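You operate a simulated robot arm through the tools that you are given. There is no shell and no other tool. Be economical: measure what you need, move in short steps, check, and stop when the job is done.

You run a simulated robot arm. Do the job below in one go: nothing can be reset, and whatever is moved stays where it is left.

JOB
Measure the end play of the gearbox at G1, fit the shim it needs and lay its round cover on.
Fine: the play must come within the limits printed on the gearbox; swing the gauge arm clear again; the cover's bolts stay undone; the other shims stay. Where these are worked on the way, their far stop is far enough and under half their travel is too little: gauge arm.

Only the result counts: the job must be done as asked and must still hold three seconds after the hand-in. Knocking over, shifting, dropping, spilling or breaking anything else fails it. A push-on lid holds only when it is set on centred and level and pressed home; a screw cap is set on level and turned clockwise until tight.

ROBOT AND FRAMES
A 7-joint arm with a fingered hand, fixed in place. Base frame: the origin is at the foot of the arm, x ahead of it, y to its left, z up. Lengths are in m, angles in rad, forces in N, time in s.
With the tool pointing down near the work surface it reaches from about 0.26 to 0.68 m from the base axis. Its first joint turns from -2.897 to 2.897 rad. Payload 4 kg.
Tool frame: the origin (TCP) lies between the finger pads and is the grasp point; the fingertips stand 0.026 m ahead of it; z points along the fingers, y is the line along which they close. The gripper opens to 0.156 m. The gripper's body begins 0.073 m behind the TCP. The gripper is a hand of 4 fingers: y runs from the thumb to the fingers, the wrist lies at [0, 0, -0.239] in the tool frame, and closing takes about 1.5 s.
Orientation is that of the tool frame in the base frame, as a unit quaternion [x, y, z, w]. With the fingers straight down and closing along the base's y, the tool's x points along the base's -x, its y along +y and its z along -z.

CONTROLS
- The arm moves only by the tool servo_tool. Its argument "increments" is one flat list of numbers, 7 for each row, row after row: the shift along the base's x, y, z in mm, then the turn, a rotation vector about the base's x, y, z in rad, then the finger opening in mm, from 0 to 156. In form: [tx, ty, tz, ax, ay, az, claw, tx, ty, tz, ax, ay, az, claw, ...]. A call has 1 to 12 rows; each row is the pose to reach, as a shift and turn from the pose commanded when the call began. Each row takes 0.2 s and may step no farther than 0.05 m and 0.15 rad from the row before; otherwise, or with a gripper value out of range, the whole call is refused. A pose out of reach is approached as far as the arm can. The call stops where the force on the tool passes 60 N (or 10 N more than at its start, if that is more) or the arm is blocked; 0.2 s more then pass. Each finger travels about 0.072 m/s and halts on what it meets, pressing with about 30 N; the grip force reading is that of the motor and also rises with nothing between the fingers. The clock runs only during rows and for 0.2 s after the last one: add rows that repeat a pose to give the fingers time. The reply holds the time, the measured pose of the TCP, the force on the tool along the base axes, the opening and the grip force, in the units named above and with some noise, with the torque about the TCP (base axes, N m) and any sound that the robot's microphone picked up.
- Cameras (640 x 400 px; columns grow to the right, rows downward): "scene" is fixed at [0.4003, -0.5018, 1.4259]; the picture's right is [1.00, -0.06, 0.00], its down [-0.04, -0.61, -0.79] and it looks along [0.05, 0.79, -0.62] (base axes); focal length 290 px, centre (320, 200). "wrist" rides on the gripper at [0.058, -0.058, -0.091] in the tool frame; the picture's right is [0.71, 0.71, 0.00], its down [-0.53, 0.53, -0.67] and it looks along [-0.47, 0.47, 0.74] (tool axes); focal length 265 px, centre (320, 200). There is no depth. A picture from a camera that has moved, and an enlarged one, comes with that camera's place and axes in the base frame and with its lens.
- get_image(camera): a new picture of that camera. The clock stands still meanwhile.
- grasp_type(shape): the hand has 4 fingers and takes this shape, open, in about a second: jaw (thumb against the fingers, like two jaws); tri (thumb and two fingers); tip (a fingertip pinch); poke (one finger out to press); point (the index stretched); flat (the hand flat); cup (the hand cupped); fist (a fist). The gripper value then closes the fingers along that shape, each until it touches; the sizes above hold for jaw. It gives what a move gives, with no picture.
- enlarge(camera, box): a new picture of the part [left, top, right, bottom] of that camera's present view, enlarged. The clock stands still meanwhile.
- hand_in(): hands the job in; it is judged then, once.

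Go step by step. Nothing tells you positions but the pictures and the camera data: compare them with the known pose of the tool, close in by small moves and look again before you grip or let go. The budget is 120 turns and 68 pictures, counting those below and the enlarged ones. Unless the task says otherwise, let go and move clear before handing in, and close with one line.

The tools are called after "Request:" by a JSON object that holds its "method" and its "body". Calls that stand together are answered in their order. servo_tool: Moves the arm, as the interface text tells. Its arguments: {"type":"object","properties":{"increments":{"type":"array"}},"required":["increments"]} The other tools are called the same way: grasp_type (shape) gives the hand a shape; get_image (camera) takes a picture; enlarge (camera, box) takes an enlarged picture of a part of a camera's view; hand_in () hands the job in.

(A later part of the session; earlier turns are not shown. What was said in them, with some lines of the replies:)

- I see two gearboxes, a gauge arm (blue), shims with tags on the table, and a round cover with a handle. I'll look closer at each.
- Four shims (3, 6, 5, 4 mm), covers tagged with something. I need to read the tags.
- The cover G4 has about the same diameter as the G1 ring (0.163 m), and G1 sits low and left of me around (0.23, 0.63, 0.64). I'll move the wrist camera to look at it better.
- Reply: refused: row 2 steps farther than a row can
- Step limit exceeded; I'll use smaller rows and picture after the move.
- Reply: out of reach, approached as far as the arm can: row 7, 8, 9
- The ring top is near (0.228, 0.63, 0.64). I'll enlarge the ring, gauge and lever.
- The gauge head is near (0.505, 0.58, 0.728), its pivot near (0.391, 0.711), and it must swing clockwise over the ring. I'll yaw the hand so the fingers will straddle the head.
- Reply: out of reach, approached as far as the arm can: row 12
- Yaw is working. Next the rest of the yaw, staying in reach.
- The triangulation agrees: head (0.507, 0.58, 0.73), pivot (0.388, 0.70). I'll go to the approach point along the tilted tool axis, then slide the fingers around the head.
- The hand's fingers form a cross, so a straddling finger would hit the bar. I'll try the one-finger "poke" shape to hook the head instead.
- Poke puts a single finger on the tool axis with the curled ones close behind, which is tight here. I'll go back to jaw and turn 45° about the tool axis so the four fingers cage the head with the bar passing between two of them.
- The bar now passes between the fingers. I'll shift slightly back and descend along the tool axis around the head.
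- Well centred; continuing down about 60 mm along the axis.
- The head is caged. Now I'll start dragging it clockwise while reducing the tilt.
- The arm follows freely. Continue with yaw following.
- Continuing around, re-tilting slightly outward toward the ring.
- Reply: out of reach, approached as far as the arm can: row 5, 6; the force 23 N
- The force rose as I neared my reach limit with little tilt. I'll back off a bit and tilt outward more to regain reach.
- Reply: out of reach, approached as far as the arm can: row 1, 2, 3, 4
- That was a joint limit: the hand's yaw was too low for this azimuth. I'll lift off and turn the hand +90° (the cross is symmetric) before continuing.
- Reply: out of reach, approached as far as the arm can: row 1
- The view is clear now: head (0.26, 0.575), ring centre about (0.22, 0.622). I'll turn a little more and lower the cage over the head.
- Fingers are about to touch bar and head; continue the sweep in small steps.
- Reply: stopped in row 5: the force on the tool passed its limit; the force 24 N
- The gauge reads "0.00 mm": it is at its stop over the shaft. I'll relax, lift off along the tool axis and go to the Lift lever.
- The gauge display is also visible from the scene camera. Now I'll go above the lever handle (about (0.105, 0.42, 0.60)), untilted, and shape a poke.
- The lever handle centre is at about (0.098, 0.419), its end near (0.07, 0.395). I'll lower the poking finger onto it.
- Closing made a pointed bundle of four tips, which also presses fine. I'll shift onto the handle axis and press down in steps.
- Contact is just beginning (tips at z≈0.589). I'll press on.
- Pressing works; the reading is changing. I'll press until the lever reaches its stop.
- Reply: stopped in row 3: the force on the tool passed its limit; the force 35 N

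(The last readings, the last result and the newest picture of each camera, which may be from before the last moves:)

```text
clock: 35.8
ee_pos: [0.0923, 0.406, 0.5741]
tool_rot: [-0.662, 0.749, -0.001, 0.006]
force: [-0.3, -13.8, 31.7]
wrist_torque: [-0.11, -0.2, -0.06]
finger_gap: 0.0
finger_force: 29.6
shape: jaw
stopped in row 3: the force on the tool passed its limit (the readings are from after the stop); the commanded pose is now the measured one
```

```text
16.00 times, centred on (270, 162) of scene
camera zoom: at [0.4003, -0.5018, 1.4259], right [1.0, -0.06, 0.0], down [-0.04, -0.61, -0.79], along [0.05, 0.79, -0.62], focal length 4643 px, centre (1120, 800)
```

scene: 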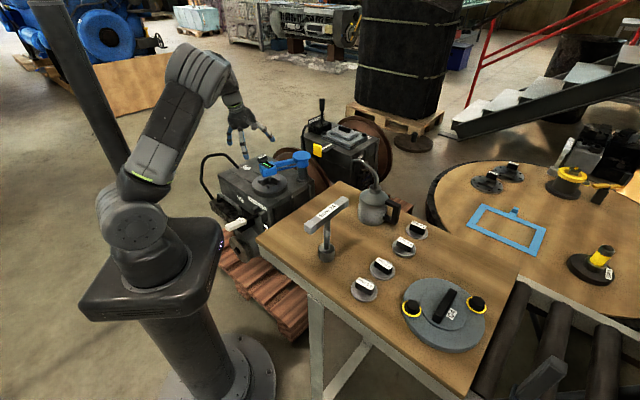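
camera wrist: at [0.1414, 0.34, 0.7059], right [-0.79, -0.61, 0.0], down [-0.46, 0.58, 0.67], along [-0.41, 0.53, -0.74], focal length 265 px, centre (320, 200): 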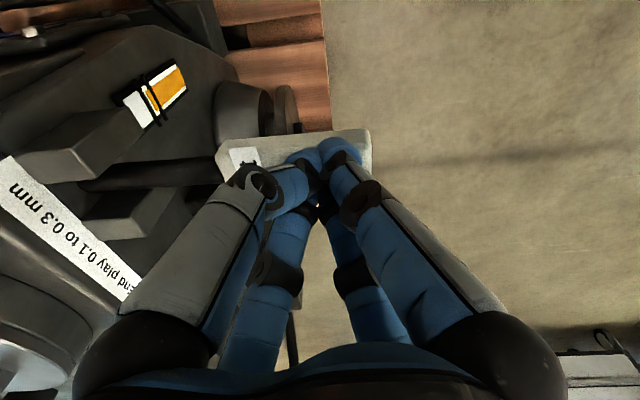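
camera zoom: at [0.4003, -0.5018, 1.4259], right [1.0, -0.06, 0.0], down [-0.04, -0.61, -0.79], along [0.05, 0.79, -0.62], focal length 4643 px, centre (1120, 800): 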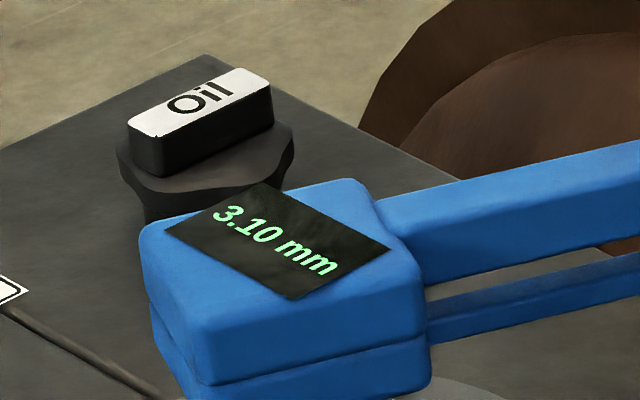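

Reading 3.10 mm, unchanged between light and firm press, so the 3.0 mm shim is the one (0.10 left, within 0.1–0.3). Now I release the lever and go up above the gauge to swing it back.

Request:
{"method": "servo_tool", "body": {"increments": [0, 0, 20, 0, 0, 0, 0, 0, 0, 60, 0, 0, 0, 0, 0, 0, 105, 0, 0, 0, 0, 0, 0, 150, 0, 0, 0, 0, 0, 0, 195, 0, 0, 0, 20, 0, 0, 240, 0, 0, 0, 60, 0, 0, 285, 0, 0, 0, 100, 0, 0, 320, 0, 0, 0, 156, 0, 0, 320, 0, 0, 0, 156]}}

Request:
{"method": "enlarge", "body": {"camera": "scene", "box": [200, 140, 310, 250]}}

```text
clock: 37.8
ee_pos: [0.0934, 0.4071, 0.8935]
tool_rot: [-0.662, 0.749, 0.0, 0.004]
force: [-0.2, 0.1, 0.1]
wrist_torque: [0.0, 0.04, 0.01]
finger_gap: 0.1268
finger_force: 0.1
shape: jaw
```

```text
3.64 times, centred on (255, 195) of scene
camera zoom: at [0.4003, -0.5018, 1.4259], right [1.0, -0.06, 0.0], down [-0.04, -0.61, -0.79], along [0.05, 0.79, -0.62], focal length 1055 px, centre (556, 218)
```

zoom: 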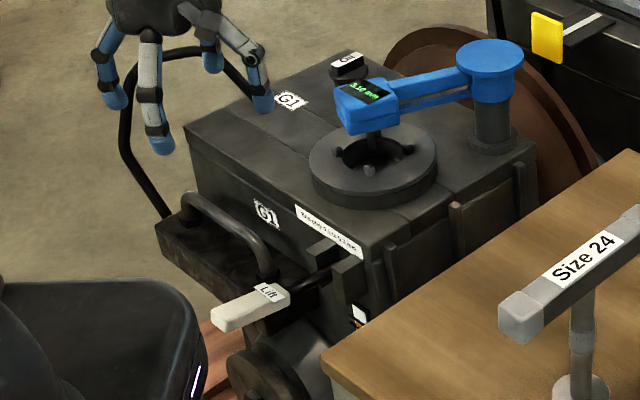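

The lever sprang back and the gauge holds 3.10 mm. Next I cage the gauge head again and swing it back.

Request:
{"method": "servo_tool", "body": {"increments": [23, 35, 0, 0.045, -0.021, 0, 156, 46, 71, 0, 0.09, -0.042, 0, 156, 69, 106, 0, 0.136, -0.063, 0, 156, 92, 142, 0, 0.181, -0.085, 0, 156, 115, 177, -13, 0.2265, -0.106, 0, 156, 115, 177, -13, 0.2265, -0.106, 0, 156]}}

Request:
{"method": "get_image", "body": {"camera": "wrist"}}

```text
clock: 39.2
ee_pos: [0.2084, 0.5847, 0.8803]
tool_rot: [-0.656, 0.744, 0.05, 0.121]
force: [0.8, -0.2, 0.0]
wrist_torque: [0.0, -0.01, -0.01]
finger_gap: 0.1502
finger_force: 0.0
shape: jaw
```

```text
25 pictures are left
camera wrist: at [0.2473, 0.499, 0.9597], right [-0.78, -0.59, -0.23], down [-0.54, 0.42, 0.73], along [-0.33, 0.69, -0.64], focal length 265 px, centre (320, 200)
```

wrist: 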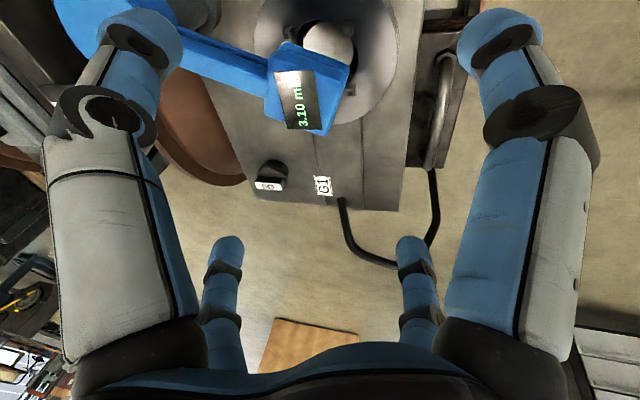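

Request:
{"method": "servo_tool", "body": {"increments": [4, 9, -40, 0, 0, 0, 156, 8, 18, -80, 0, 0, 0, 156, 13, 27, -120, 0, 0, 0, 156, 17, 36, -155, 0, 0, 0, 156, 30, 20, -155, 0, 0, 0, 156, 48, 0, -155, 0, 0, 0, 156, 65, -19, -155, 0, 0, 0, 156, 85, -31, -155, 0, 0, 0.1, 156, 104, -43, -155, 0, 0, 0.2, 156, 126, -50, -155, 0, 0, 0.33, 156, 147, -57, -155, 0, 0, 0.45, 156]}}

Request:
{"method": "get_image", "body": {"camera": "wrist"}}

```text
clock: 41.6
ee_pos: [0.3529, 0.5286, 0.7268]
tool_rot: [0.806, -0.577, -0.076, -0.105]
force: [1.1, -0.6, 0.0]
wrist_torque: [-0.03, -0.02, 0.01]
finger_gap: 0.15
finger_force: 0.1
shape: jaw
```

```text
24 pictures are left
camera wrist: at [0.4273, 0.4682, 0.8054], right [-0.44, -0.87, -0.23], down [-0.67, 0.15, 0.73], along [-0.6, 0.48, -0.64], focal length 265 px, centre (320, 200)
```

wrist: 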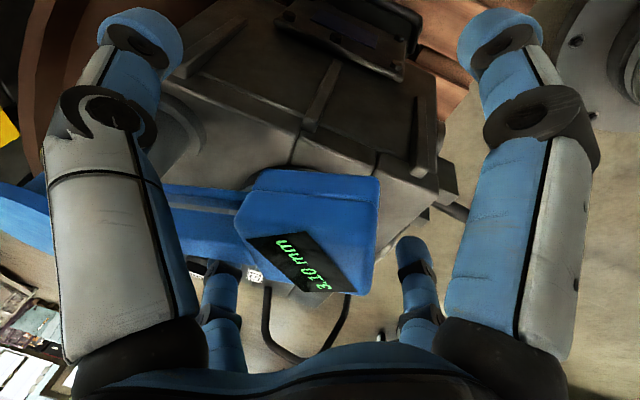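

The head follows. Continue outward, yawing and re-aiming the tilt along the radial direction.

Request:
{"method": "servo_tool", "body": {"increments": [20, -2, 0, -0.001, -0.078, 0.1, 156, 42, -2, 0, -0.003, -0.157, 0.2, 156, 60, 1, 0, -0.004, -0.235, 0.3, 156, 78, 5, 0, -0.006, -0.314, 0.4, 156, 92, 8, 0, -0.007, -0.392, 0.5, 156, 92, 8, 0, -0.007, -0.392, 0.5, 156]}}

```text
clock: 43.0
ee_pos: [0.447, 0.5365, 0.7258]
tool_rot: [0.923, -0.33, 0.059, -0.189]
force: [-0.3, 0.0, 0.6]
wrist_torque: [0.01, 0.02, 0.01]
finger_gap: 0.1501
finger_force: 0.1
shape: jaw
```

Request:
{"method": "servo_tool", "body": {"increments": [13, 6, 0, 0.001, -0.054, 0.101, 156, 27, 13, 0, 0.002, -0.108, 0.202, 156, 39, 20, 0, 0.003, -0.162, 0.303, 156, 50, 30, 0, 0.004, -0.217, 0.405, 156, 62, 41, -2, 0.005, -0.271, 0.506, 156, 72, 49, -4, 0.006, -0.325, 0.607, 156, 72, 49, -4, 0.006, -0.325, 0.607, 156]}}

Request:
{"method": "get_image", "body": {"camera": "wrist"}}

```text
clock: 44.6
ee_pos: [0.5168, 0.5888, 0.7297]
tool_rot: [0.954, -0.007, 0.146, -0.26]
force: [-8.3, 16.6, 40.0]
wrist_torque: [-0.84, 3.04, -1.41]
finger_gap: 0.1496
finger_force: 0.0
shape: jaw
```

```text
23 pictures are left
camera wrist: at [0.5418, 0.5883, 0.8496], right [0.72, -0.68, -0.16], down [-0.66, -0.74, 0.14], along [-0.21, 0.0, -0.98], focal length 265 px, centre (320, 200)
```

wrist: 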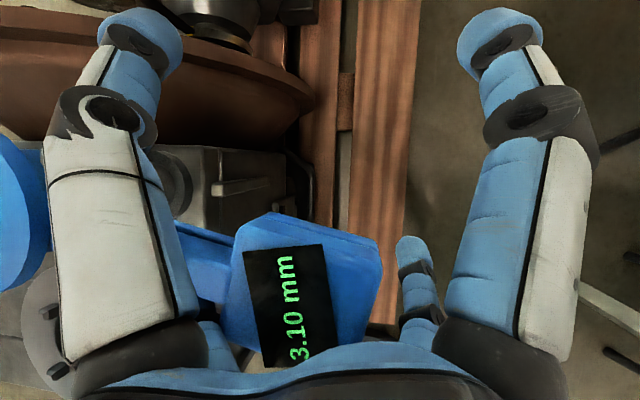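

A finger rests on the head, but the arm is back to about −52°, essentially its start position. I'll retract along the tool axis.

Request:
{"method": "servo_tool", "body": {"increments": [-8, -14, 26, 0, 0, 0, 156, -17, -30, 50, 0, 0, 0, 156, -28, -49, 82, 0, 0, 0, 156, -42, -74, 123, 0, 0, 0, 156, -52, -90, 160, 0, 0, 0, 156, -70, -110, 200, 0, 0, 0, 156, -70, -110, 200, 0, 0, 0, 156]}}

Request:
{"method": "get_image", "body": {"camera": "scene"}}

```text
clock: 46.2
ee_pos: [0.4472, 0.474, 0.9228]
tool_rot: [0.957, -0.007, 0.145, -0.251]
force: [-0.4, -0.1, 0.0]
wrist_torque: [-0.01, 0.0, -0.01]
finger_gap: 0.1501
finger_force: 0.1
shape: jaw
```

```text
22 pictures are left
```

scene: 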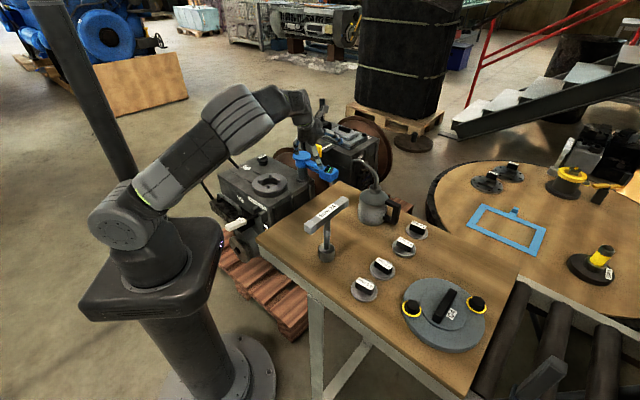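

The gauge is clear again. Now I rise and turn toward the 3.0 mm shim at about (0.70, 0.055), clear of the oil can and T-wrench.

Request:
{"method": "servo_tool", "body": {"increments": [0, 0, 45, 0, 0, -0.14, 100, 0, 0, 90, 0, 0, -0.28, 100, 0, 0, 135, 0, 0, -0.42, 100, 0, 0, 180, 0, 0, -0.56, 100, 0, 0, 225, 0, 0, -0.7, 100, 0, 0, 270, 0, 0, -0.84, 100, 0, -40, 285, 0, 0, -0.84, 100]}}

Request:
{"method": "servo_tool", "body": {"increments": [19, -40, 0, -0.004, 0.03, 0.037, 100, 38, -80, 0, -0.008, 0.059, 0.073, 100, 57, -120, 0, -0.013, 0.089, 0.11, 100, 76, -160, 0, -0.017, 0.119, 0.147, 100, 95, -200, 0, -0.021, 0.148, 0.183, 100, 114, -240, 0, -0.025, 0.178, 0.22, 100, 133, -280, 0, -0.03, 0.208, 0.257, 100, 150, -320, 0, -0.034, 0.237, 0.293, 100, 165, -360, -10, -0.038, 0.267, 0.33, 100, 170, -384, -30, -0.038, 0.267, 0.33, 100, 170, -384, -30, -0.038, 0.267, 0.33, 100]}}

Request:
{"method": "get_image", "body": {"camera": "wrist"}}

```text
clock: 47.8
ee_pos: [0.4485, 0.4355, 1.2082]
tool_rot: [0.871, -0.396, 0.236, -0.171]
force: [-0.2, 0.2, -0.1]
wrist_torque: [-0.03, 0.01, 0.0]
finger_gap: 0.0968
finger_force: 0.0
shape: jaw
```

```text
clock: 50.2
ee_pos: [0.6177, 0.0502, 1.1773]
tool_rot: [0.951, -0.262, 0.095, -0.137]
force: [0.4, -0.2, 0.3]
wrist_torque: [-0.01, -0.01, 0.0]
finger_gap: 0.0967
finger_force: 0.0
shape: jaw
```

```text
21 pictures are left
camera wrist: at [0.6704, 0.0471, 1.2871], right [0.26, -0.95, -0.14], down [-0.86, -0.3, 0.41], along [-0.44, 0.01, -0.9], focal length 265 px, centre (320, 200)
```

wrist: 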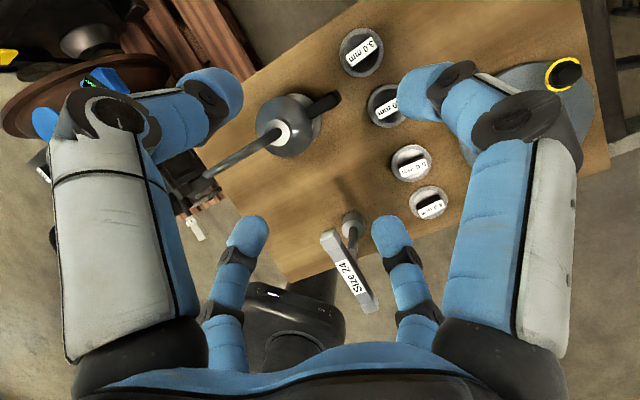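

The 3.0 mm shim is at about (0.70, 0.058). I'll enlarge to get knob orientation.

Request:
{"method": "enlarge", "body": {"camera": "wrist", "box": [320, 20, 400, 80]}}

```text
6.67 times, centred on (360, 50) of wrist
camera zoom: at [0.6704, 0.0471, 1.2871], right [0.26, -0.95, -0.14], down [-0.86, -0.3, 0.41], along [-0.44, 0.01, -0.9], focal length 1769 px, centre (53, 1200)
```

zoom: 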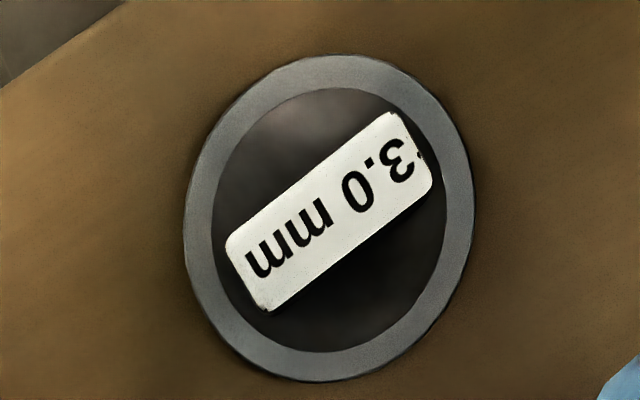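

Knob centre (0.698, 0.056), long axis about −38°. I'll align, reduce tilt to a purely radial 0.2, and approach to 12 cm off.

Request:
{"method": "servo_tool", "body": {"increments": [14, 1, -40, -0.049, 0.0125, -0.03, 60, 28, 2, -80, -0.098, 0.025, -0.06, 60, 42, 3, -120, -0.146, 0.0375, -0.09, 60, 56, 4, -161, -0.195, 0.05, -0.12, 60, 56, 4, -161, -0.195, 0.05, -0.12, 60]}}

Request:
{"method": "get_image", "body": {"camera": "wrist"}}

```text
clock: 51.4
ee_pos: [0.6747, 0.0533, 1.0169]
tool_rot: [0.944, -0.313, 0.105, -0.029]
force: [0.3, 0.8, -0.1]
wrist_torque: [0.02, 0.0, -0.01]
finger_gap: 0.0583
finger_force: 0.0
shape: jaw
```

```text
19 pictures are left
camera wrist: at [0.7336, 0.0653, 1.1222], right [0.14, -0.99, 0.04], down [-0.86, -0.1, 0.49], along [-0.48, -0.1, -0.87], focal length 265 px, centre (320, 200)
```

wrist: 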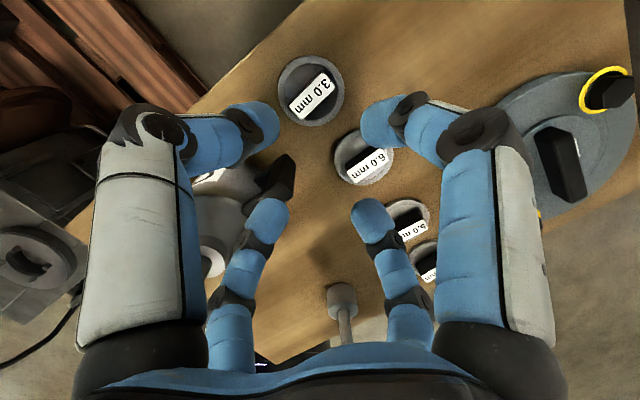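

Aligned. Descending along the axis to the knob.

Request:
{"method": "servo_tool", "body": {"increments": [7, 3, -30, 0, 0, 0, 57, 14, 4, -60, 0, 0, 0, 57, 20, 5, -90, 0, 0, 0, 57, 26, 5, -112, 0, 0, 0, 57, 26, 5, -112, 0, 0, 0, 57]}}

Request:
{"method": "get_image", "body": {"camera": "wrist"}}

```text
clock: 52.6
ee_pos: [0.6998, 0.0594, 0.9035]
tool_rot: [0.944, -0.312, 0.104, -0.03]
force: [0.3, 0.7, -0.2]
wrist_torque: [0.0, -0.01, -0.02]
finger_gap: 0.0548
finger_force: 0.1
shape: jaw
```

```text
18 pictures are left
camera wrist: at [0.7593, 0.0707, 1.0104], right [0.14, -0.99, 0.04], down [-0.86, -0.1, 0.49], along [-0.49, -0.1, -0.87], focal length 265 px, centre (320, 200)
```

wrist: 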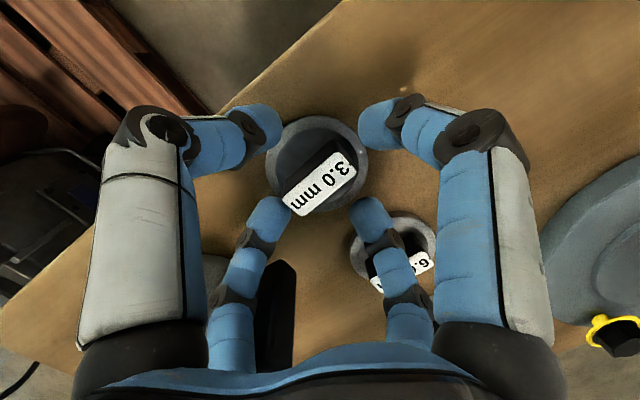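

Well centred around the knob. Down 2 mm more and close.

Request:
{"method": "servo_tool", "body": {"increments": [0, 0, -2, 0, 0, 0, 57, 0, 0, -2, 0, 0, 0, 40, 0, 0, -2, 0, 0, 0, 20, 0, 0, -2, 0, 0, 0, 0, 0, 0, -2, 0, 0, 0, 0, 0, 0, -2, 0, 0, 0, 0, 0, 0, -2, 0, 0, 0, 0, 0, 0, -2, 0, 0, 0, 0]}}

Request:
{"method": "get_image", "body": {"camera": "wrist"}}

```text
clock: 54.4
ee_pos: [0.7007, 0.0593, 0.9016]
tool_rot: [0.944, -0.313, 0.104, -0.031]
force: [-0.2, 0.6, 0.2]
wrist_torque: [0.02, 0.06, 0.01]
finger_gap: 0.0181
finger_force: 30.5
shape: tri
```

```text
17 pictures are left
camera wrist: at [0.7591, 0.0707, 1.0085], right [0.14, -0.99, 0.04], down [-0.86, -0.1, 0.49], along [-0.49, -0.1, -0.87], focal length 265 px, centre (320, 200)
```

wrist: 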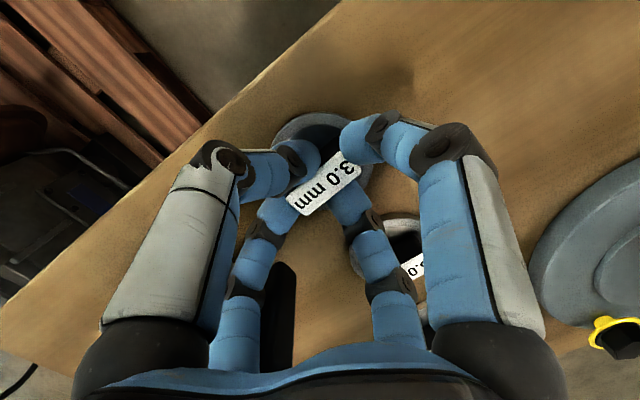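

Gripped (18 mm). Lifting straight up, then inward.

Request:
{"method": "servo_tool", "body": {"increments": [0, 0, 15, 0, 0, 0, 0, 0, 0, 50, 0, 0, 0, 0, 0, 0, 98, 0, 0, 0, 0, 0, 0, 145, 0, 0, 0, 0, -20, 0, 190, 0, 0, 0, 0, -45, 0, 230, 0, 0, 0, 0, -70, 0, 270, 0, 0, 0, 0, -100, -5, 300, 0, 0, 0, 0, -100, -5, 300, 0, 0, 0, 0]}}

Request:
{"method": "get_image", "body": {"camera": "scene"}}

```text
clock: 56.4
ee_pos: [0.5992, 0.0549, 1.202]
tool_rot: [0.944, -0.313, 0.104, -0.03]
force: [0.4, -0.2, -1.4]
wrist_torque: [0.03, -0.03, 0.02]
finger_gap: 0.0182
finger_force: 30.2
shape: tri
```

```text
16 pictures are left
```

scene: 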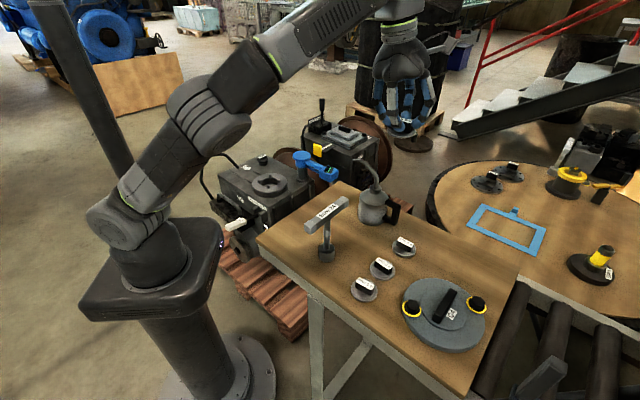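

The shim is in hand. Carrying it over to the gearbox at height.

Request:
{"method": "servo_tool", "body": {"increments": [-28, 36, 0, 0, 0, 0.082, 0, -57, 72, 0, 0, 0, 0.164, 0, -85, 108, 0, 0, 0, 0.246, 0, -114, 144, 0, 0, 0, 0.327, 0, -142, 180, 0, 0, 0, 0.409, 0, -171, 216, 0, 0, 0, 0.491, 0, -199, 252, 0, 0, 0, 0.573, 0]}}

Request:
{"method": "servo_tool", "body": {"increments": [-28, 36, 0, 0, 0, 0.082, 0, -57, 72, 0, 0, 0, 0.164, 0, -85, 108, 0, 0, 0, 0.246, 0, -114, 144, 0, 0, 0, 0.327, 0, -142, 180, 0, 0, 0, 0.409, 0, -171, 216, 0, 0, 0, 0.491, 0, -199, 252, 0, 0, 0, 0.573, 0, -193, 258, -45, 0, 0, 0.573, 0, -187, 264, -90, 0, 0, 0.573, 0, -183, 270, -135, 0, 0, 0.573, 0, -180, 276, -180, 0, 0, 0.573, 0, -178, 282, -225, 0, 0, 0.573, 0]}}

Request:
{"method": "get_image", "body": {"camera": "wrist"}}

```text
clock: 58.0
ee_pos: [0.402, 0.3051, 1.2022]
tool_rot: [0.994, -0.034, 0.09, -0.058]
force: [-0.6, 0.2, -2.2]
wrist_torque: [0.05, 0.02, 0.01]
finger_gap: 0.0182
finger_force: 30.5
shape: tri
```

```text
clock: 60.6
ee_pos: [0.2219, 0.5885, 0.9777]
tool_rot: [0.962, 0.25, 0.07, -0.082]
force: [-0.9, -0.5, -0.7]
wrist_torque: [-0.03, 0.01, -0.02]
finger_gap: 0.0181
finger_force: 30.0
shape: tri
```

```text
15 pictures are left
camera wrist: at [0.2338, 0.648, 1.0842], right [0.96, -0.28, 0.04], down [-0.26, -0.83, 0.49], along [-0.11, -0.48, -0.87], focal length 265 px, centre (320, 200)
```

wrist: 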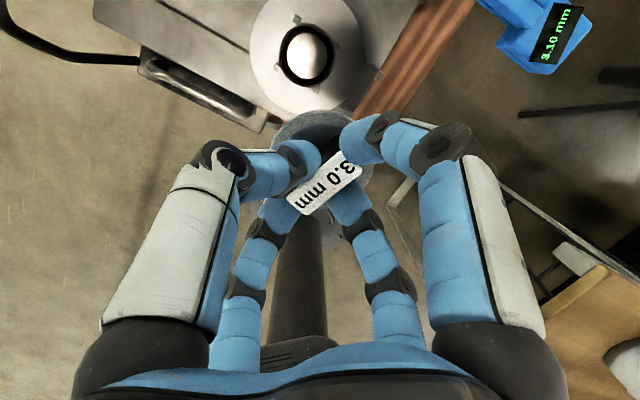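

Ring centre refined to about (0.231, 0.640). I'll hover the shim just above the ring and check alignment.

Request:
{"method": "servo_tool", "body": {"increments": [2, 12, -45, 0, 0, 0, 0, 4, 24, -90, 0, 0, 0, 0, 6, 36, -135, 0, 0, 0, 0, 6, 48, -180, 0, 0, 0, 0, 6, 48, -225, 0, 0, 0, 0, 6, 48, -258, 0, 0, 0, 0, 6, 48, -258, 0, 0, 0, 0]}}

Request:
{"method": "get_image", "body": {"camera": "wrist"}}

Request:
{"method": "enlarge", "body": {"camera": "scene", "box": [235, 130, 305, 210]}}

```text
clock: 62.2
ee_pos: [0.2298, 0.637, 0.7196]
tool_rot: [0.962, 0.249, 0.072, -0.082]
force: [0.3, -0.5, -1.6]
wrist_torque: [0.0, 0.0, 0.01]
finger_gap: 0.0179
finger_force: 29.8
shape: tri
```

```text
14 pictures are left
camera wrist: at [0.2415, 0.6956, 0.826], right [0.96, -0.28, 0.04], down [-0.26, -0.83, 0.49], along [-0.11, -0.48, -0.87], focal length 265 px, centre (320, 200)
```

wrist: 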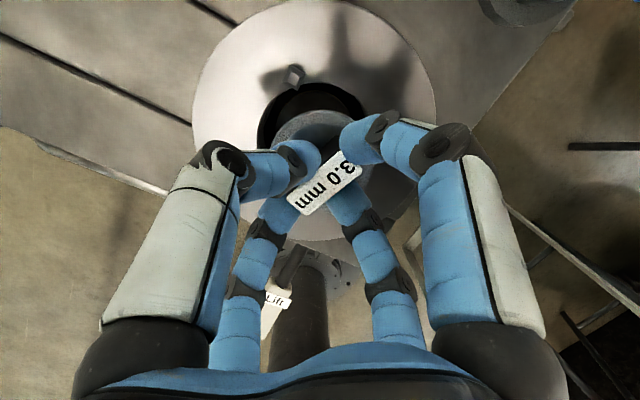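

```text
5.00 times, centred on (270, 170) of scene
camera zoom: at [0.4003, -0.5018, 1.4259], right [1.0, -0.06, 0.0], down [-0.04, -0.61, -0.79], along [0.05, 0.79, -0.62], focal length 1451 px, centre (570, 350)
```

zoom: 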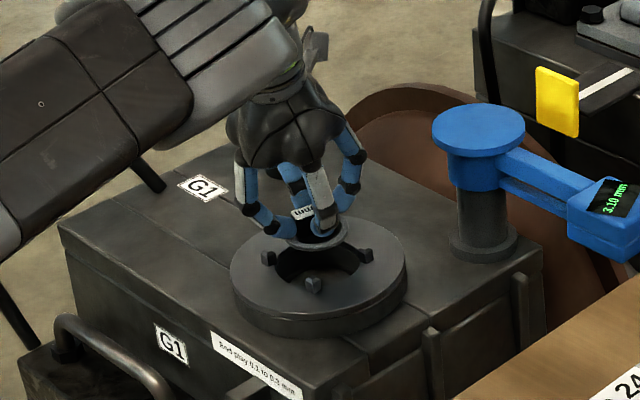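

Alignment is within a couple of mm. I'll nudge (-1, -2) mm and lower gradually.

Request:
{"method": "servo_tool", "body": {"increments": [-1, -2, -8, 0, 0, 0, 0, -1, -2, -16, 0, 0, 0, 0, -1, -2, -22, 0, 0, 0, 0, -1, -2, -27, 0, 0, 0, 0, -1, -2, -31, 0, 0, 0, 0]}}

Request:
{"method": "servo_tool", "body": {"increments": [0, 0, -3, 0, 0, 0, 0, 0, 0, -6, 0, 0, 0, 0, 0, 0, -8, 0, 0, 0, 0]}}

Request:
{"method": "get_image", "body": {"camera": "wrist"}}

```text
clock: 63.4
ee_pos: [0.2276, 0.6342, 0.6867]
tool_rot: [0.963, 0.249, 0.07, -0.081]
force: [0.5, -0.8, -1.2]
wrist_torque: [-0.01, 0.0, 0.01]
finger_gap: 0.0177
finger_force: 29.6
shape: tri
```

```text
clock: 64.2
ee_pos: [0.2281, 0.636, 0.6802]
tool_rot: [0.962, 0.249, 0.071, -0.083]
force: [0.1, 0.3, -1.1]
wrist_torque: [-0.03, 0.03, 0.01]
finger_gap: 0.0178
finger_force: 30.3
shape: tri
```

```text
12 pictures are left
camera wrist: at [0.2408, 0.6933, 0.7867], right [0.96, -0.28, 0.04], down [-0.26, -0.83, 0.49], along [-0.11, -0.48, -0.87], focal length 265 px, centre (320, 200)
```

wrist: 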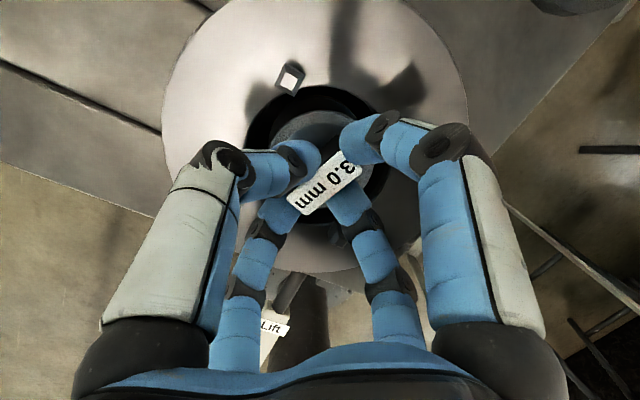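

The shim is inside the bore, 2 mm right of centre. Correct and continue lowering.

Request:
{"method": "servo_tool", "body": {"increments": [-2, 0, -2, 0, 0, 0, 0, -2, 0, -4, 0, 0, 0, 0, -2, 0, -6, 0, 0, 0, 0, -2, 0, -8, 0, 0, 0, 0]}}

Request:
{"method": "servo_tool", "body": {"increments": [0, 0, -2, 0, 0, 0, 0, 0, 0, -4, 0, 0, 0, 0, 0, 0, -6, 0, 0, 0, 0]}}

```text
clock: 65.2
ee_pos: [0.2272, 0.6347, 0.672]
tool_rot: [0.962, 0.25, 0.071, -0.083]
force: [0.2, 0.3, 1.8]
wrist_torque: [-0.02, 0.07, 0.01]
finger_gap: 0.0181
finger_force: 29.8
shape: tri
```

```text
clock: 66.0
ee_pos: [0.2288, 0.6364, 0.6689]
tool_rot: [0.962, 0.248, 0.073, -0.085]
force: [9.4, 4.1, 26.3]
wrist_torque: [-0.38, 0.75, 0.03]
finger_gap: 0.0186
finger_force: 30.1
shape: tri
```

Contact at TCP z≈0.671. Let me look before letting go.

Request:
{"method": "get_image", "body": {"camera": "wrist"}}

```text
11 pictures are left
camera wrist: at [0.2406, 0.6938, 0.7763], right [0.96, -0.28, 0.04], down [-0.26, -0.83, 0.49], along [-0.1, -0.48, -0.87], focal length 265 px, centre (320, 200)
```

wrist: 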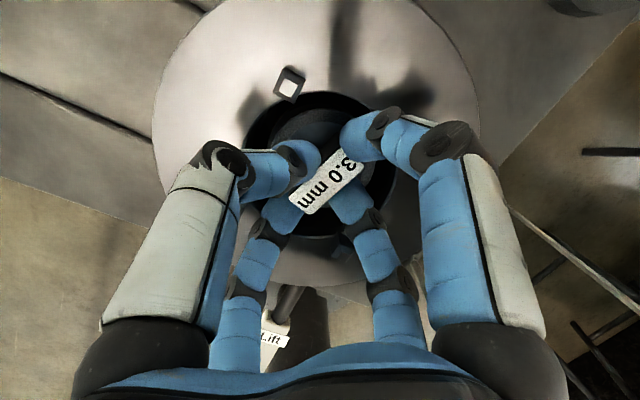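

The shim lies level and centred in the bore. I'll relax the push, open slightly, and rise along the tool axis.

Request:
{"method": "servo_tool", "body": {"increments": [0, 0, 1, 0, 0, 0, 0, 0, 0, 1.5, 0, 0, 0, 10, 0, 0, 1.5, 0, 0, 0, 25, 0, 0, 1.5, 0, 0, 0, 46, 0, 0, 1.5, 0, 0, 0, 46, 0, 0, 1.5, 0, 0, 0, 46]}}

Request:
{"method": "servo_tool", "body": {"increments": [0, -1, 6, 0, 0, 0, 46, -2, -4, 20, 0, 0, 0, 46, -5, -11, 55, 0, 0, 0, 60, -9, -21, 100, 0, 0, 0, 80, -14, -30, 145, 0, 0, 0, 100, -18, -40, 190, 0, 0, 0, 100, -24, -55, 230, 0, 0, 0, 100, -24, -75, 270, 0, 0, 0, 100]}}

Request:
{"method": "get_image", "body": {"camera": "wrist"}}

```text
clock: 67.4
ee_pos: [0.2255, 0.6353, 0.6669]
tool_rot: [0.962, 0.249, 0.071, -0.083]
force: [3.0, 2.6, 15.7]
wrist_torque: [-0.23, 0.29, 0.0]
finger_gap: 0.0431
finger_force: 0.0
shape: jaw
```

```text
clock: 69.2
ee_pos: [0.2028, 0.5581, 0.9367]
tool_rot: [0.963, 0.248, 0.07, -0.081]
force: [-0.8, -0.8, 0.2]
wrist_torque: [-0.04, 0.05, -0.01]
finger_gap: 0.0956
finger_force: 0.0
shape: jaw
```

```text
10 pictures are left
camera wrist: at [0.2142, 0.6173, 1.0438], right [0.96, -0.28, 0.04], down [-0.26, -0.83, 0.5], along [-0.11, -0.49, -0.87], focal length 265 px, centre (320, 200)
```

wrist: 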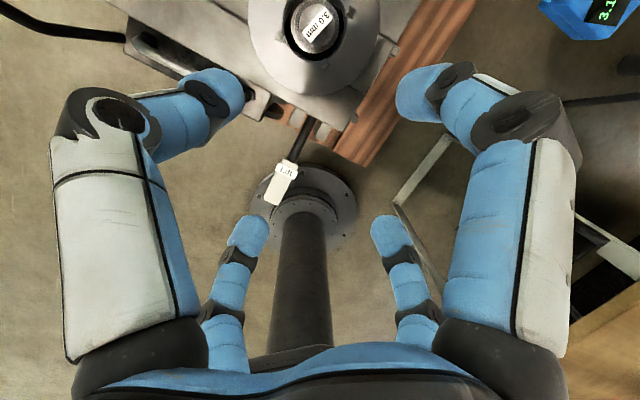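

Request:
{"method": "enlarge", "body": {"camera": "wrist", "box": [250, 0, 386, 85]}}

```text
4.71 times, centred on (318, 42) of wrist
camera zoom: at [0.2142, 0.6173, 1.0438], right [0.96, -0.28, 0.04], down [-0.26, -0.83, 0.5], along [-0.11, -0.49, -0.87], focal length 1249 px, centre (329, 941)
```

zoom: 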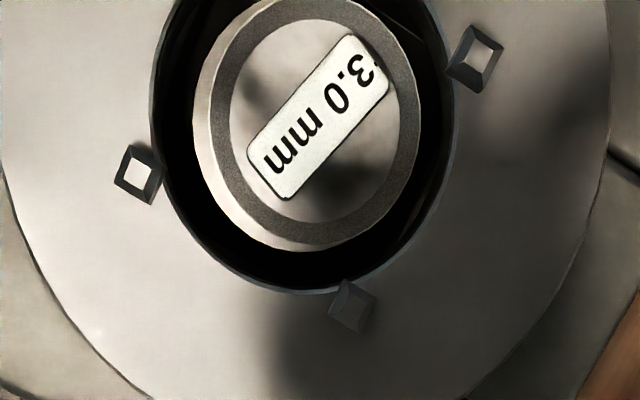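

The 3.0 mm shim sits nicely on its seat. Now I rise and travel to the G4 cover, with its handle at about (0.658, −0.20), long axis ~44°.

Request:
{"method": "servo_tool", "body": {"increments": [0, 0, 48, 0, 0, 0, 120, 0, 0, 96, 0, 0, 0, 120, 0, 0, 144, 0, 0, 0, 120, 0, 0, 192, 0, 0, 0, 120, 0, 0, 240, 0, 0, 0, 120, 0, 0, 265, 0, 0, 0, 120, 22, -41, 265, 0, 0, -0.073, 120, 44, -82, 265, 0, 0, -0.146, 120, 67, -123, 265, 0, 0, -0.218, 120, 89, -164, 265, 0, 0, -0.291, 120, 111, -205, 265, 0, 0, -0.364, 120, 133, -247, 265, 0, 0, -0.437, 120]}}

Request:
{"method": "servo_tool", "body": {"increments": [22, -41, 0, 0, 0, -0.073, 120, 44, -82, 0, 0, 0, -0.146, 120, 67, -123, 0, 0, 0, -0.218, 120, 89, -164, 0, 0, 0, -0.291, 120, 111, -205, 0, 0, 0, -0.364, 120, 133, -247, 0, 0, 0, -0.437, 120, 155, -288, 0, 0, 0, -0.51, 120, 178, -329, 0, 0, 0, -0.582, 120, 200, -370, 0, 0, 0, -0.655, 120, 222, -411, 0, 0, 0, -0.728, 120, 244, -452, 0, 0, 0, -0.8, 120, 267, -493, 0, 0, 0, -0.873, 120]}}

Request:
{"method": "servo_tool", "body": {"increments": [10, 0, -45, 0, 0, 0, 120, 20, 0, -90, 0, 0, 0, 120, 20, 0, -130, 0, 0, 0, 120, 20, 0, -130, 0, 0, 0, 120]}}

Request:
{"method": "get_image", "body": {"camera": "wrist"}}

```text
clock: 71.8
ee_pos: [0.3326, 0.3131, 1.2018]
tool_rot: [0.994, 0.035, 0.087, -0.064]
force: [0.7, 0.8, -1.0]
wrist_torque: [-0.02, -0.02, -0.02]
finger_gap: 0.1152
finger_force: 0.2
shape: jaw
```

```text
clock: 74.4
ee_pos: [0.5949, -0.1752, 1.1928]
tool_rot: [0.916, -0.387, 0.106, -0.021]
force: [1.1, 2.5, -0.1]
wrist_torque: [-0.22, 0.09, -0.02]
finger_gap: 0.1152
finger_force: 0.0
shape: jaw
out of reach, approached as far as the arm can: row 12
```

```text
clock: 75.4
ee_pos: [0.6151, -0.1779, 1.0621]
tool_rot: [0.915, -0.389, 0.106, -0.023]
force: [-0.3, -0.1, -0.6]
wrist_torque: [-0.02, -0.02, -0.01]
finger_gap: 0.1153
finger_force: 0.0
shape: jaw
```

```text
8 pictures are left
camera wrist: at [0.6759, -0.1773, 1.1698], right [-0.02, -1.0, 0.04], down [-0.87, 0.04, 0.49], along [-0.5, -0.02, -0.87], focal length 265 px, centre (320, 200)
```

wrist: 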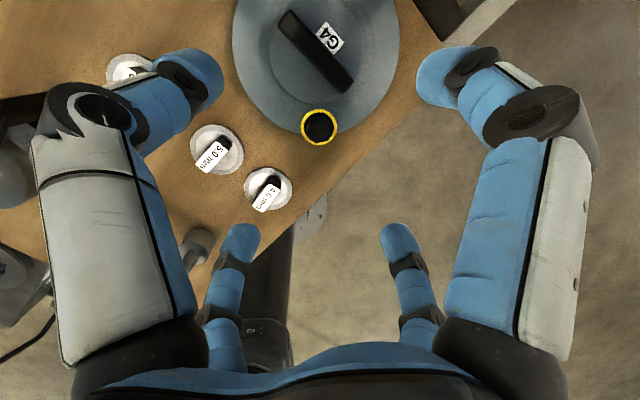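

The handle centre is about (0.673, −0.183, 0.895), long axis 45°; my closing axis lies along it, so I turn 90° about the tool axis while approaching.

Request:
{"method": "servo_tool", "body": {"increments": [3, 0, -4, 0.03, -0.006, -0.14, 120, 6, 0, -8, 0.061, -0.011, -0.279, 120, 10, 0, -12, 0.091, -0.017, -0.419, 120, 13, 0, -16, 0.121, -0.023, -0.558, 120, 16, 0, -20, 0.151, -0.029, -0.698, 120, 20, 0, -25, 0.182, -0.034, -0.837, 120, 23, 0, -30, 0.212, -0.04, -0.977, 120, 26, 0, -35, 0.242, -0.046, -1.116, 120, 30, 0, -40, 0.273, -0.052, -1.256, 120, 33, -1, -44, 0.303, -0.057, -1.395, 120, 36, -1, -47, 0.333, -0.063, -1.535, 120, 36, -1, -47, 0.333, -0.063, -1.535, 120]}}

Request:
{"method": "get_image", "body": {"camera": "wrist"}}

```text
clock: 78.0
ee_pos: [0.6523, -0.1794, 1.0169]
tool_rot: [-0.37, 0.923, -0.058, 0.09]
force: [0.1, -0.3, -0.8]
wrist_torque: [0.0, 0.01, 0.03]
finger_gap: 0.1152
finger_force: 0.1
shape: jaw
```

```text
7 pictures are left
camera wrist: at [0.6303, -0.2595, 1.109], right [-0.98, 0.02, -0.21], down [-0.12, 0.77, 0.63], along [0.17, 0.64, -0.75], focal length 265 px, centre (320, 200)
```

wrist: 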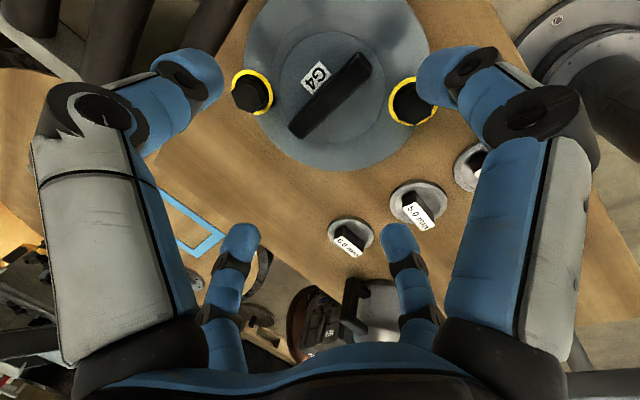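

Handle centre confirmed near (0.671, −0.185), closing axis now across it. Descending.

Request:
{"method": "servo_tool", "body": {"increments": [5, -1, -25, 0, 0, 0, 120, 10, -3, -50, 0, 0, 0, 120, 14, -4, -75, 0, 0, 0, 115, 19, -5, -98, 0, 0, 0, 110, 19, -5, -98, 0, 0, 0, 110]}}

Request:
{"method": "get_image", "body": {"camera": "wrist"}}

```text
clock: 79.2
ee_pos: [0.6708, -0.1842, 0.919]
tool_rot: [-0.371, 0.922, -0.057, 0.091]
force: [-0.4, -0.5, 0.9]
wrist_torque: [-0.03, 0.0, -0.02]
finger_gap: 0.1065
finger_force: 0.1
shape: jaw
```

```text
6 pictures are left
camera wrist: at [0.6495, -0.264, 1.0107], right [-0.98, 0.01, -0.21], down [-0.12, 0.77, 0.63], along [0.17, 0.64, -0.75], focal length 265 px, centre (320, 200)
```

wrist: 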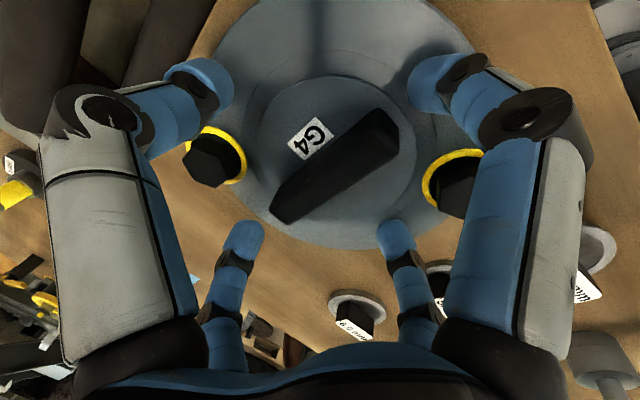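

Slightly off; shift (−2, −4) mm, down 7 mm, then close.

Request:
{"method": "servo_tool", "body": {"increments": [-2, -4, -3, 0, 0, 0, 110, -2, -4, -7, 0, 0, 0, 110, -2, -4, -7, 0, 0, 0, 80, -2, -4, -7, 0, 0, 0, 50, -2, -4, -7, 0, 0, 0, 20, -2, -4, -7, 0, 0, 0, 0, -2, -4, -7, 0, 0, 0, 0, -2, -4, -7, 0, 0, 0, 0, -2, -4, -7, 0, 0, 0, 0, -2, -4, -7, 0, 0, 0, 0]}}

```text
clock: 81.4
ee_pos: [0.669, -0.1906, 0.9138]
tool_rot: [-0.37, 0.923, -0.059, 0.091]
force: [9.7, -8.3, 27.5]
wrist_torque: [-0.25, -0.12, -0.03]
finger_gap: 0.0292
finger_force: 30.3
shape: tri
```

Request:
{"method": "get_image", "body": {"camera": "wrist"}}

```text
5 pictures are left
camera wrist: at [0.647, -0.2696, 1.0059], right [-0.98, 0.02, -0.21], down [-0.12, 0.77, 0.62], along [0.18, 0.64, -0.75], focal length 265 px, centre (320, 200)
```

wrist: 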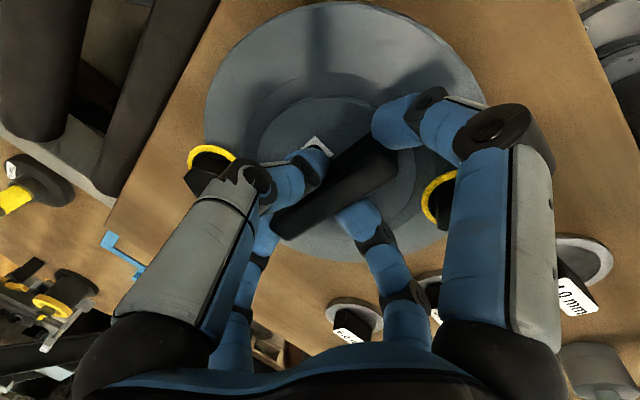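

The handle is held on sides and ends. Lifting straight up slowly, then inward.

Request:
{"method": "servo_tool", "body": {"increments": [0, 0, 3, 0, 0, 0, 0, 0, 0, 10, 0, 0, 0, 0, 0, 0, 25, 0, 0, 0, 0, 0, 0, 60, 0, 0, 0, 0, 0, 0, 105, 0, 0, 0, 0, -10, 0, 150, 0, 0, 0, 0, -25, 5, 195, 0, 0, 0, 0, -45, 10, 238, 0, 0, 0, 0, -65, 15, 280, 0, 0, 0, 0, -75, 20, 300, 0, 0, 0, 0, -75, 20, 300, 0, 0, 0, 0]}}

Request:
{"method": "get_image", "body": {"camera": "scene"}}

```text
clock: 83.8
ee_pos: [0.5926, -0.1661, 1.2094]
tool_rot: [-0.372, 0.922, -0.058, 0.09]
force: [0.3, -0.4, -6.5]
wrist_torque: [-0.05, 0.0, -0.02]
finger_gap: 0.0272
finger_force: 29.6
shape: tri
out of reach, approached as far as the arm can: row 10, 11
```

```text
4 pictures are left
```

scene: 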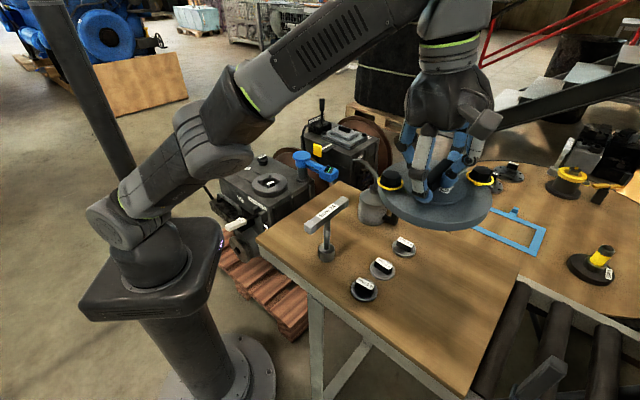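

The cover is held level. Carrying it over the table to the gearbox at height.

Request:
{"method": "servo_tool", "body": {"increments": [-21, 40, 0, 0, 0, 0.083, 0, -43, 81, 0, 0, 0, 0.167, 0, -64, 121, 0, 0, 0, 0.25, 0, -85, 161, 0, 0, 0, 0.333, 0, -106, 202, 0, 0, 0, 0.417, 0, -128, 242, 0, 0, 0, 0.5, 0, -149, 282, 0, 0, 0, 0.583, 0, -170, 323, 0, 0, 0, 0.667, 0, -191, 363, 0, 0, 0, 0.75, 0, -213, 403, 0, 0, 0, 0.833, 0, -234, 444, 0, 0, 0, 0.917, 0, -255, 484, 0, 0, 0, 1.0, 0]}}

Request:
{"method": "servo_tool", "body": {"increments": [-21, 40, 0, 0, 0, 0.083, 0, -43, 81, 0, 0, 0, 0.167, 0, -64, 121, 0, 0, 0, 0.25, 0, -85, 161, 0, 0, 0, 0.333, 0, -106, 202, 0, 0, 0, 0.417, 0, -128, 242, 0, 0, 0, 0.5, 0, -122, 255, -45, 0, 0, 0.5, 0, -117, 268, -90, 0, 0, 0.5, 0, -112, 281, -135, 0, 0, 0.5, 0, -107, 294, -180, 0, 0, 0.5, 0, -103, 305, -225, 0, 0, 0.5, 0]}}

```text
clock: 86.4
ee_pos: [0.3368, 0.3163, 1.2105]
tool_rot: [0.768, -0.632, 0.008, -0.107]
force: [1.2, -0.2, -5.5]
wrist_torque: [-0.03, -0.03, 0.0]
finger_gap: 0.0274
finger_force: 29.5
shape: tri
```

```text
clock: 88.8
ee_pos: [0.234, 0.6222, 0.9852]
tool_rot: [0.9, -0.422, -0.019, -0.106]
force: [-0.1, 0.6, -5.3]
wrist_torque: [0.04, -0.07, 0.02]
finger_gap: 0.0272
finger_force: 30.4
shape: tri
```

Level is kept. Lowering to hover about 4 cm above the ring.

Request:
{"method": "servo_tool", "body": {"increments": [0, 3, -45, 0, 0, 0, 0, 0, 6, -90, 0, 0, 0, 0, 0, 9, -135, 0, 0, 0, 0, 0, 13, -180, 0, 0, 0, 0, 0, 13, -225, 0, 0, 0, 0, 0, 13, -255, 0, 0, 0, 0, 0, 13, -255, 0, 0, 0, 0]}}

Request:
{"method": "enlarge", "body": {"camera": "scene", "box": [225, 140, 315, 210]}}

```text
clock: 90.4
ee_pos: [0.2344, 0.6366, 0.7304]
tool_rot: [0.901, -0.421, -0.019, -0.105]
force: [0.3, -0.2, -5.6]
wrist_torque: [0.0, -0.05, -0.01]
finger_gap: 0.0272
finger_force: 29.6
shape: tri
```

```text
5.71 times, centred on (270, 175) of scene
camera zoom: at [0.4003, -0.5018, 1.4259], right [1.0, -0.06, 0.0], down [-0.04, -0.61, -0.79], along [0.05, 0.79, -0.62], focal length 1658 px, centre (606, 343)
```

zoom: 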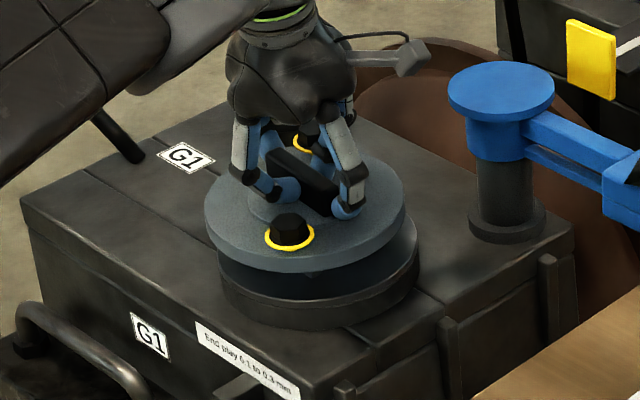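

The cover is about 7 mm too far to −x and roughly 25 mm above the ring. Shift and lower a bit, then check.

Request:
{"method": "servo_tool", "body": {"increments": [3, 0, -3, 0, 0, 0, 0, 7, 0, -6, 0, 0, 0, 0, 7, 0, -10, 0, 0, 0, 0, 7, 0, -13, 0, 0, 0, 0, 7, 0, -13, 0, 0, 0, 0]}}

Request:
{"method": "enlarge", "body": {"camera": "scene", "box": [240, 155, 300, 210]}}

```text
clock: 91.6
ee_pos: [0.2407, 0.6363, 0.7172]
tool_rot: [0.901, -0.421, -0.02, -0.106]
force: [0.1, 0.3, -6.1]
wrist_torque: [-0.02, -0.1, -0.01]
finger_gap: 0.0271
finger_force: 30.4
shape: tri
```

```text
7.27 times, centred on (270, 182) of scene
camera zoom: at [0.4003, -0.5018, 1.4259], right [1.0, -0.06, 0.0], down [-0.04, -0.61, -0.79], along [0.05, 0.79, -0.62], focal length 2110 px, centre (684, 327)
```

zoom: 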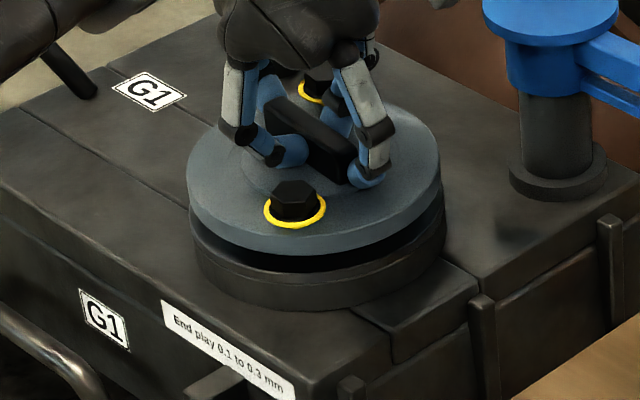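

Nearly concentric (within ~2 mm). Lowering in small steps to contact.

Request:
{"method": "servo_tool", "body": {"increments": [1, 0, -3, 0, 0, 0, 0, 1, 0, -6, 0, 0, 0, 0, 1, 0, -9, 0, 0, 0, 0, 1, 0, -11, 0, 0, 0, 0, 1, 0, -13, 0, 0, 0, 0]}}

Request:
{"method": "servo_tool", "body": {"increments": [0, 0, -1.5, 0, 0, 0, 0, 0, 0, -3, 0, 0, 0, 0, 0, 0, -4.5, 0, 0, 0, 0]}}

```text
clock: 92.8
ee_pos: [0.2408, 0.6376, 0.7046]
tool_rot: [0.901, -0.421, -0.02, -0.105]
force: [-3.3, 3.6, -2.9]
wrist_torque: [0.18, 0.06, -0.05]
finger_gap: 0.0272
finger_force: 29.7
shape: tri
```

```text
clock: 93.6
ee_pos: [0.2418, 0.637, 0.7013]
tool_rot: [0.901, -0.421, -0.019, -0.107]
force: [-3.1, 8.5, 12.0]
wrist_torque: [-0.14, -0.13, -0.04]
finger_gap: 0.0275
finger_force: 29.8
shape: tri
```

Contact with a lateral push toward (−x, +y), i.e. the locating lugs are guiding. I'll follow that by a couple of mm with slight downward pressure.

Request:
{"method": "servo_tool", "body": {"increments": [-1, 1, 1, 0, 0, 0, 0, -1.5, 2.5, 0, 0, 0, 0, 0, -1.5, 2.5, -2, 0, 0, 0, 0, -1.5, 2.5, -3, 0, 0, 0, 0]}}

```text
clock: 94.6
ee_pos: [0.2422, 0.6389, 0.6995]
tool_rot: [0.9, -0.422, -0.018, -0.107]
force: [1.0, -9.2, 34.9]
wrist_torque: [-0.99, -0.39, 0.0]
finger_gap: 0.0278
finger_force: 30.0
shape: tri
```

Request:
{"method": "servo_tool", "body": {"increments": [0, -1, 1.5, 0, 0, 0, 0, 0, -1, 1.5, 0, 0, 0, 0]}}

Request:
{"method": "enlarge", "body": {"camera": "scene", "box": [245, 165, 300, 205]}}

```text
clock: 95.2
ee_pos: [0.2407, 0.6379, 0.6992]
tool_rot: [0.9, -0.421, -0.019, -0.107]
force: [5.2, 1.7, 25.9]
wrist_torque: [-0.63, -0.51, -0.03]
finger_gap: 0.028
finger_force: 30.4
shape: tri
```

```text
10.00 times, centred on (272, 185) of scene
camera zoom: at [0.4003, -0.5018, 1.4259], right [1.0, -0.06, 0.0], down [-0.04, -0.61, -0.79], along [0.05, 0.79, -0.62], focal length 2902 px, centre (795, 350)
```

zoom: 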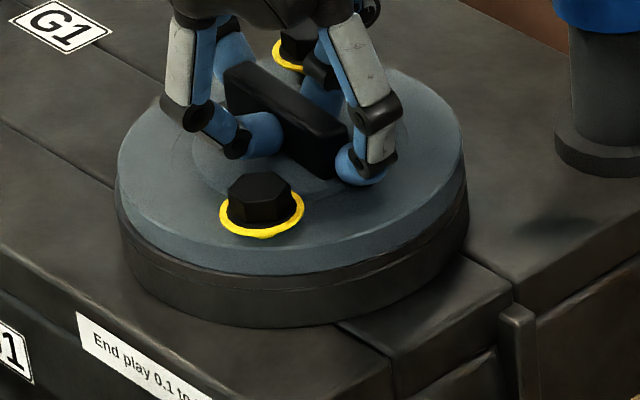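

The cover looks flush and concentric on the ring. I'll ease the pressure, open the fingers and retreat.

Request:
{"method": "servo_tool", "body": {"increments": [0, 0, 1.5, 0, 0, 0, 0, 0, 0, 2, 0, 0, 0, 15, 0, 0, 2, 0, 0, 0, 35, 0, 0, 2, 0, 0, 0, 60, 0, 0, 2, 0, 0, 0, 90, 0, 0, 2, 0, 0, 0, 115, 0, 0, 2, 0, 0, 0, 115, 0, 0, 2, 0, 0, 0, 115]}}

Request:
{"method": "servo_tool", "body": {"increments": [-1, -2, 8, 0, 0, 0, 115, -2, -5, 22, 0, 0, 0, 115, -4, -12, 60, 0, 0, 0, 115, -6, -22, 105, 0, 0, 0, 115, -9, -31, 150, 0, 0, 0, 115, -12, -41, 195, 0, 0, 0, 115, -15, -55, 240, 0, 0, 0, 115, -15, -80, 280, 0, 0, 0, 115, -15, -80, 280, 0, 0, 0, 115]}}

Request:
{"method": "enlarge", "body": {"camera": "scene", "box": [215, 130, 345, 220]}}

```text
clock: 97.0
ee_pos: [0.2408, 0.637, 0.7008]
tool_rot: [0.9, -0.421, -0.019, -0.107]
force: [3.8, 1.7, 16.2]
wrist_torque: [-0.34, 0.32, 0.02]
finger_gap: 0.1045
finger_force: 0.0
shape: jaw
```

```text
clock: 99.0
ee_pos: [0.2244, 0.5572, 0.9796]
tool_rot: [0.9, -0.422, -0.02, -0.105]
force: [0.6, -1.0, 0.2]
wrist_torque: [0.02, -0.01, -0.04]
finger_gap: 0.1102
finger_force: 0.1
shape: jaw
```

```text
4.44 times, centred on (280, 175) of scene
camera zoom: at [0.4003, -0.5018, 1.4259], right [1.0, -0.06, 0.0], down [-0.04, -0.61, -0.79], along [0.05, 0.79, -0.62], focal length 1290 px, centre (498, 311)
```

zoom: 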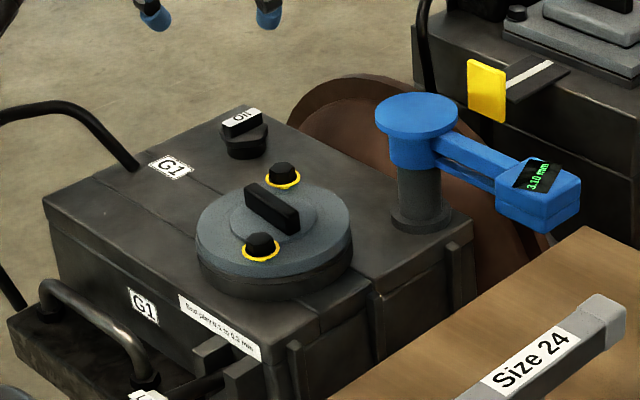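

The cover lies flat and centred on G1, and the gauge arm is swung clear. The bolts are undone and the hand is free and clear, so I'm handing in.

Request:
{"method": "hand_in", "body": {}}

```text
The job is handed in.
```

G1's end play measured 3.10 mm, so I fitted the 3.0 mm shim, which by calculation leaves 0.10 mm, right at the lower limit of the printed 0.1 to 0.3 mm. I did not re-measure with the shim in. The G4 round cover, the only one within reach, lies flat and centred on G1 with its bolts undone. The gauge arm is swung clear, and I left the other shims alone.
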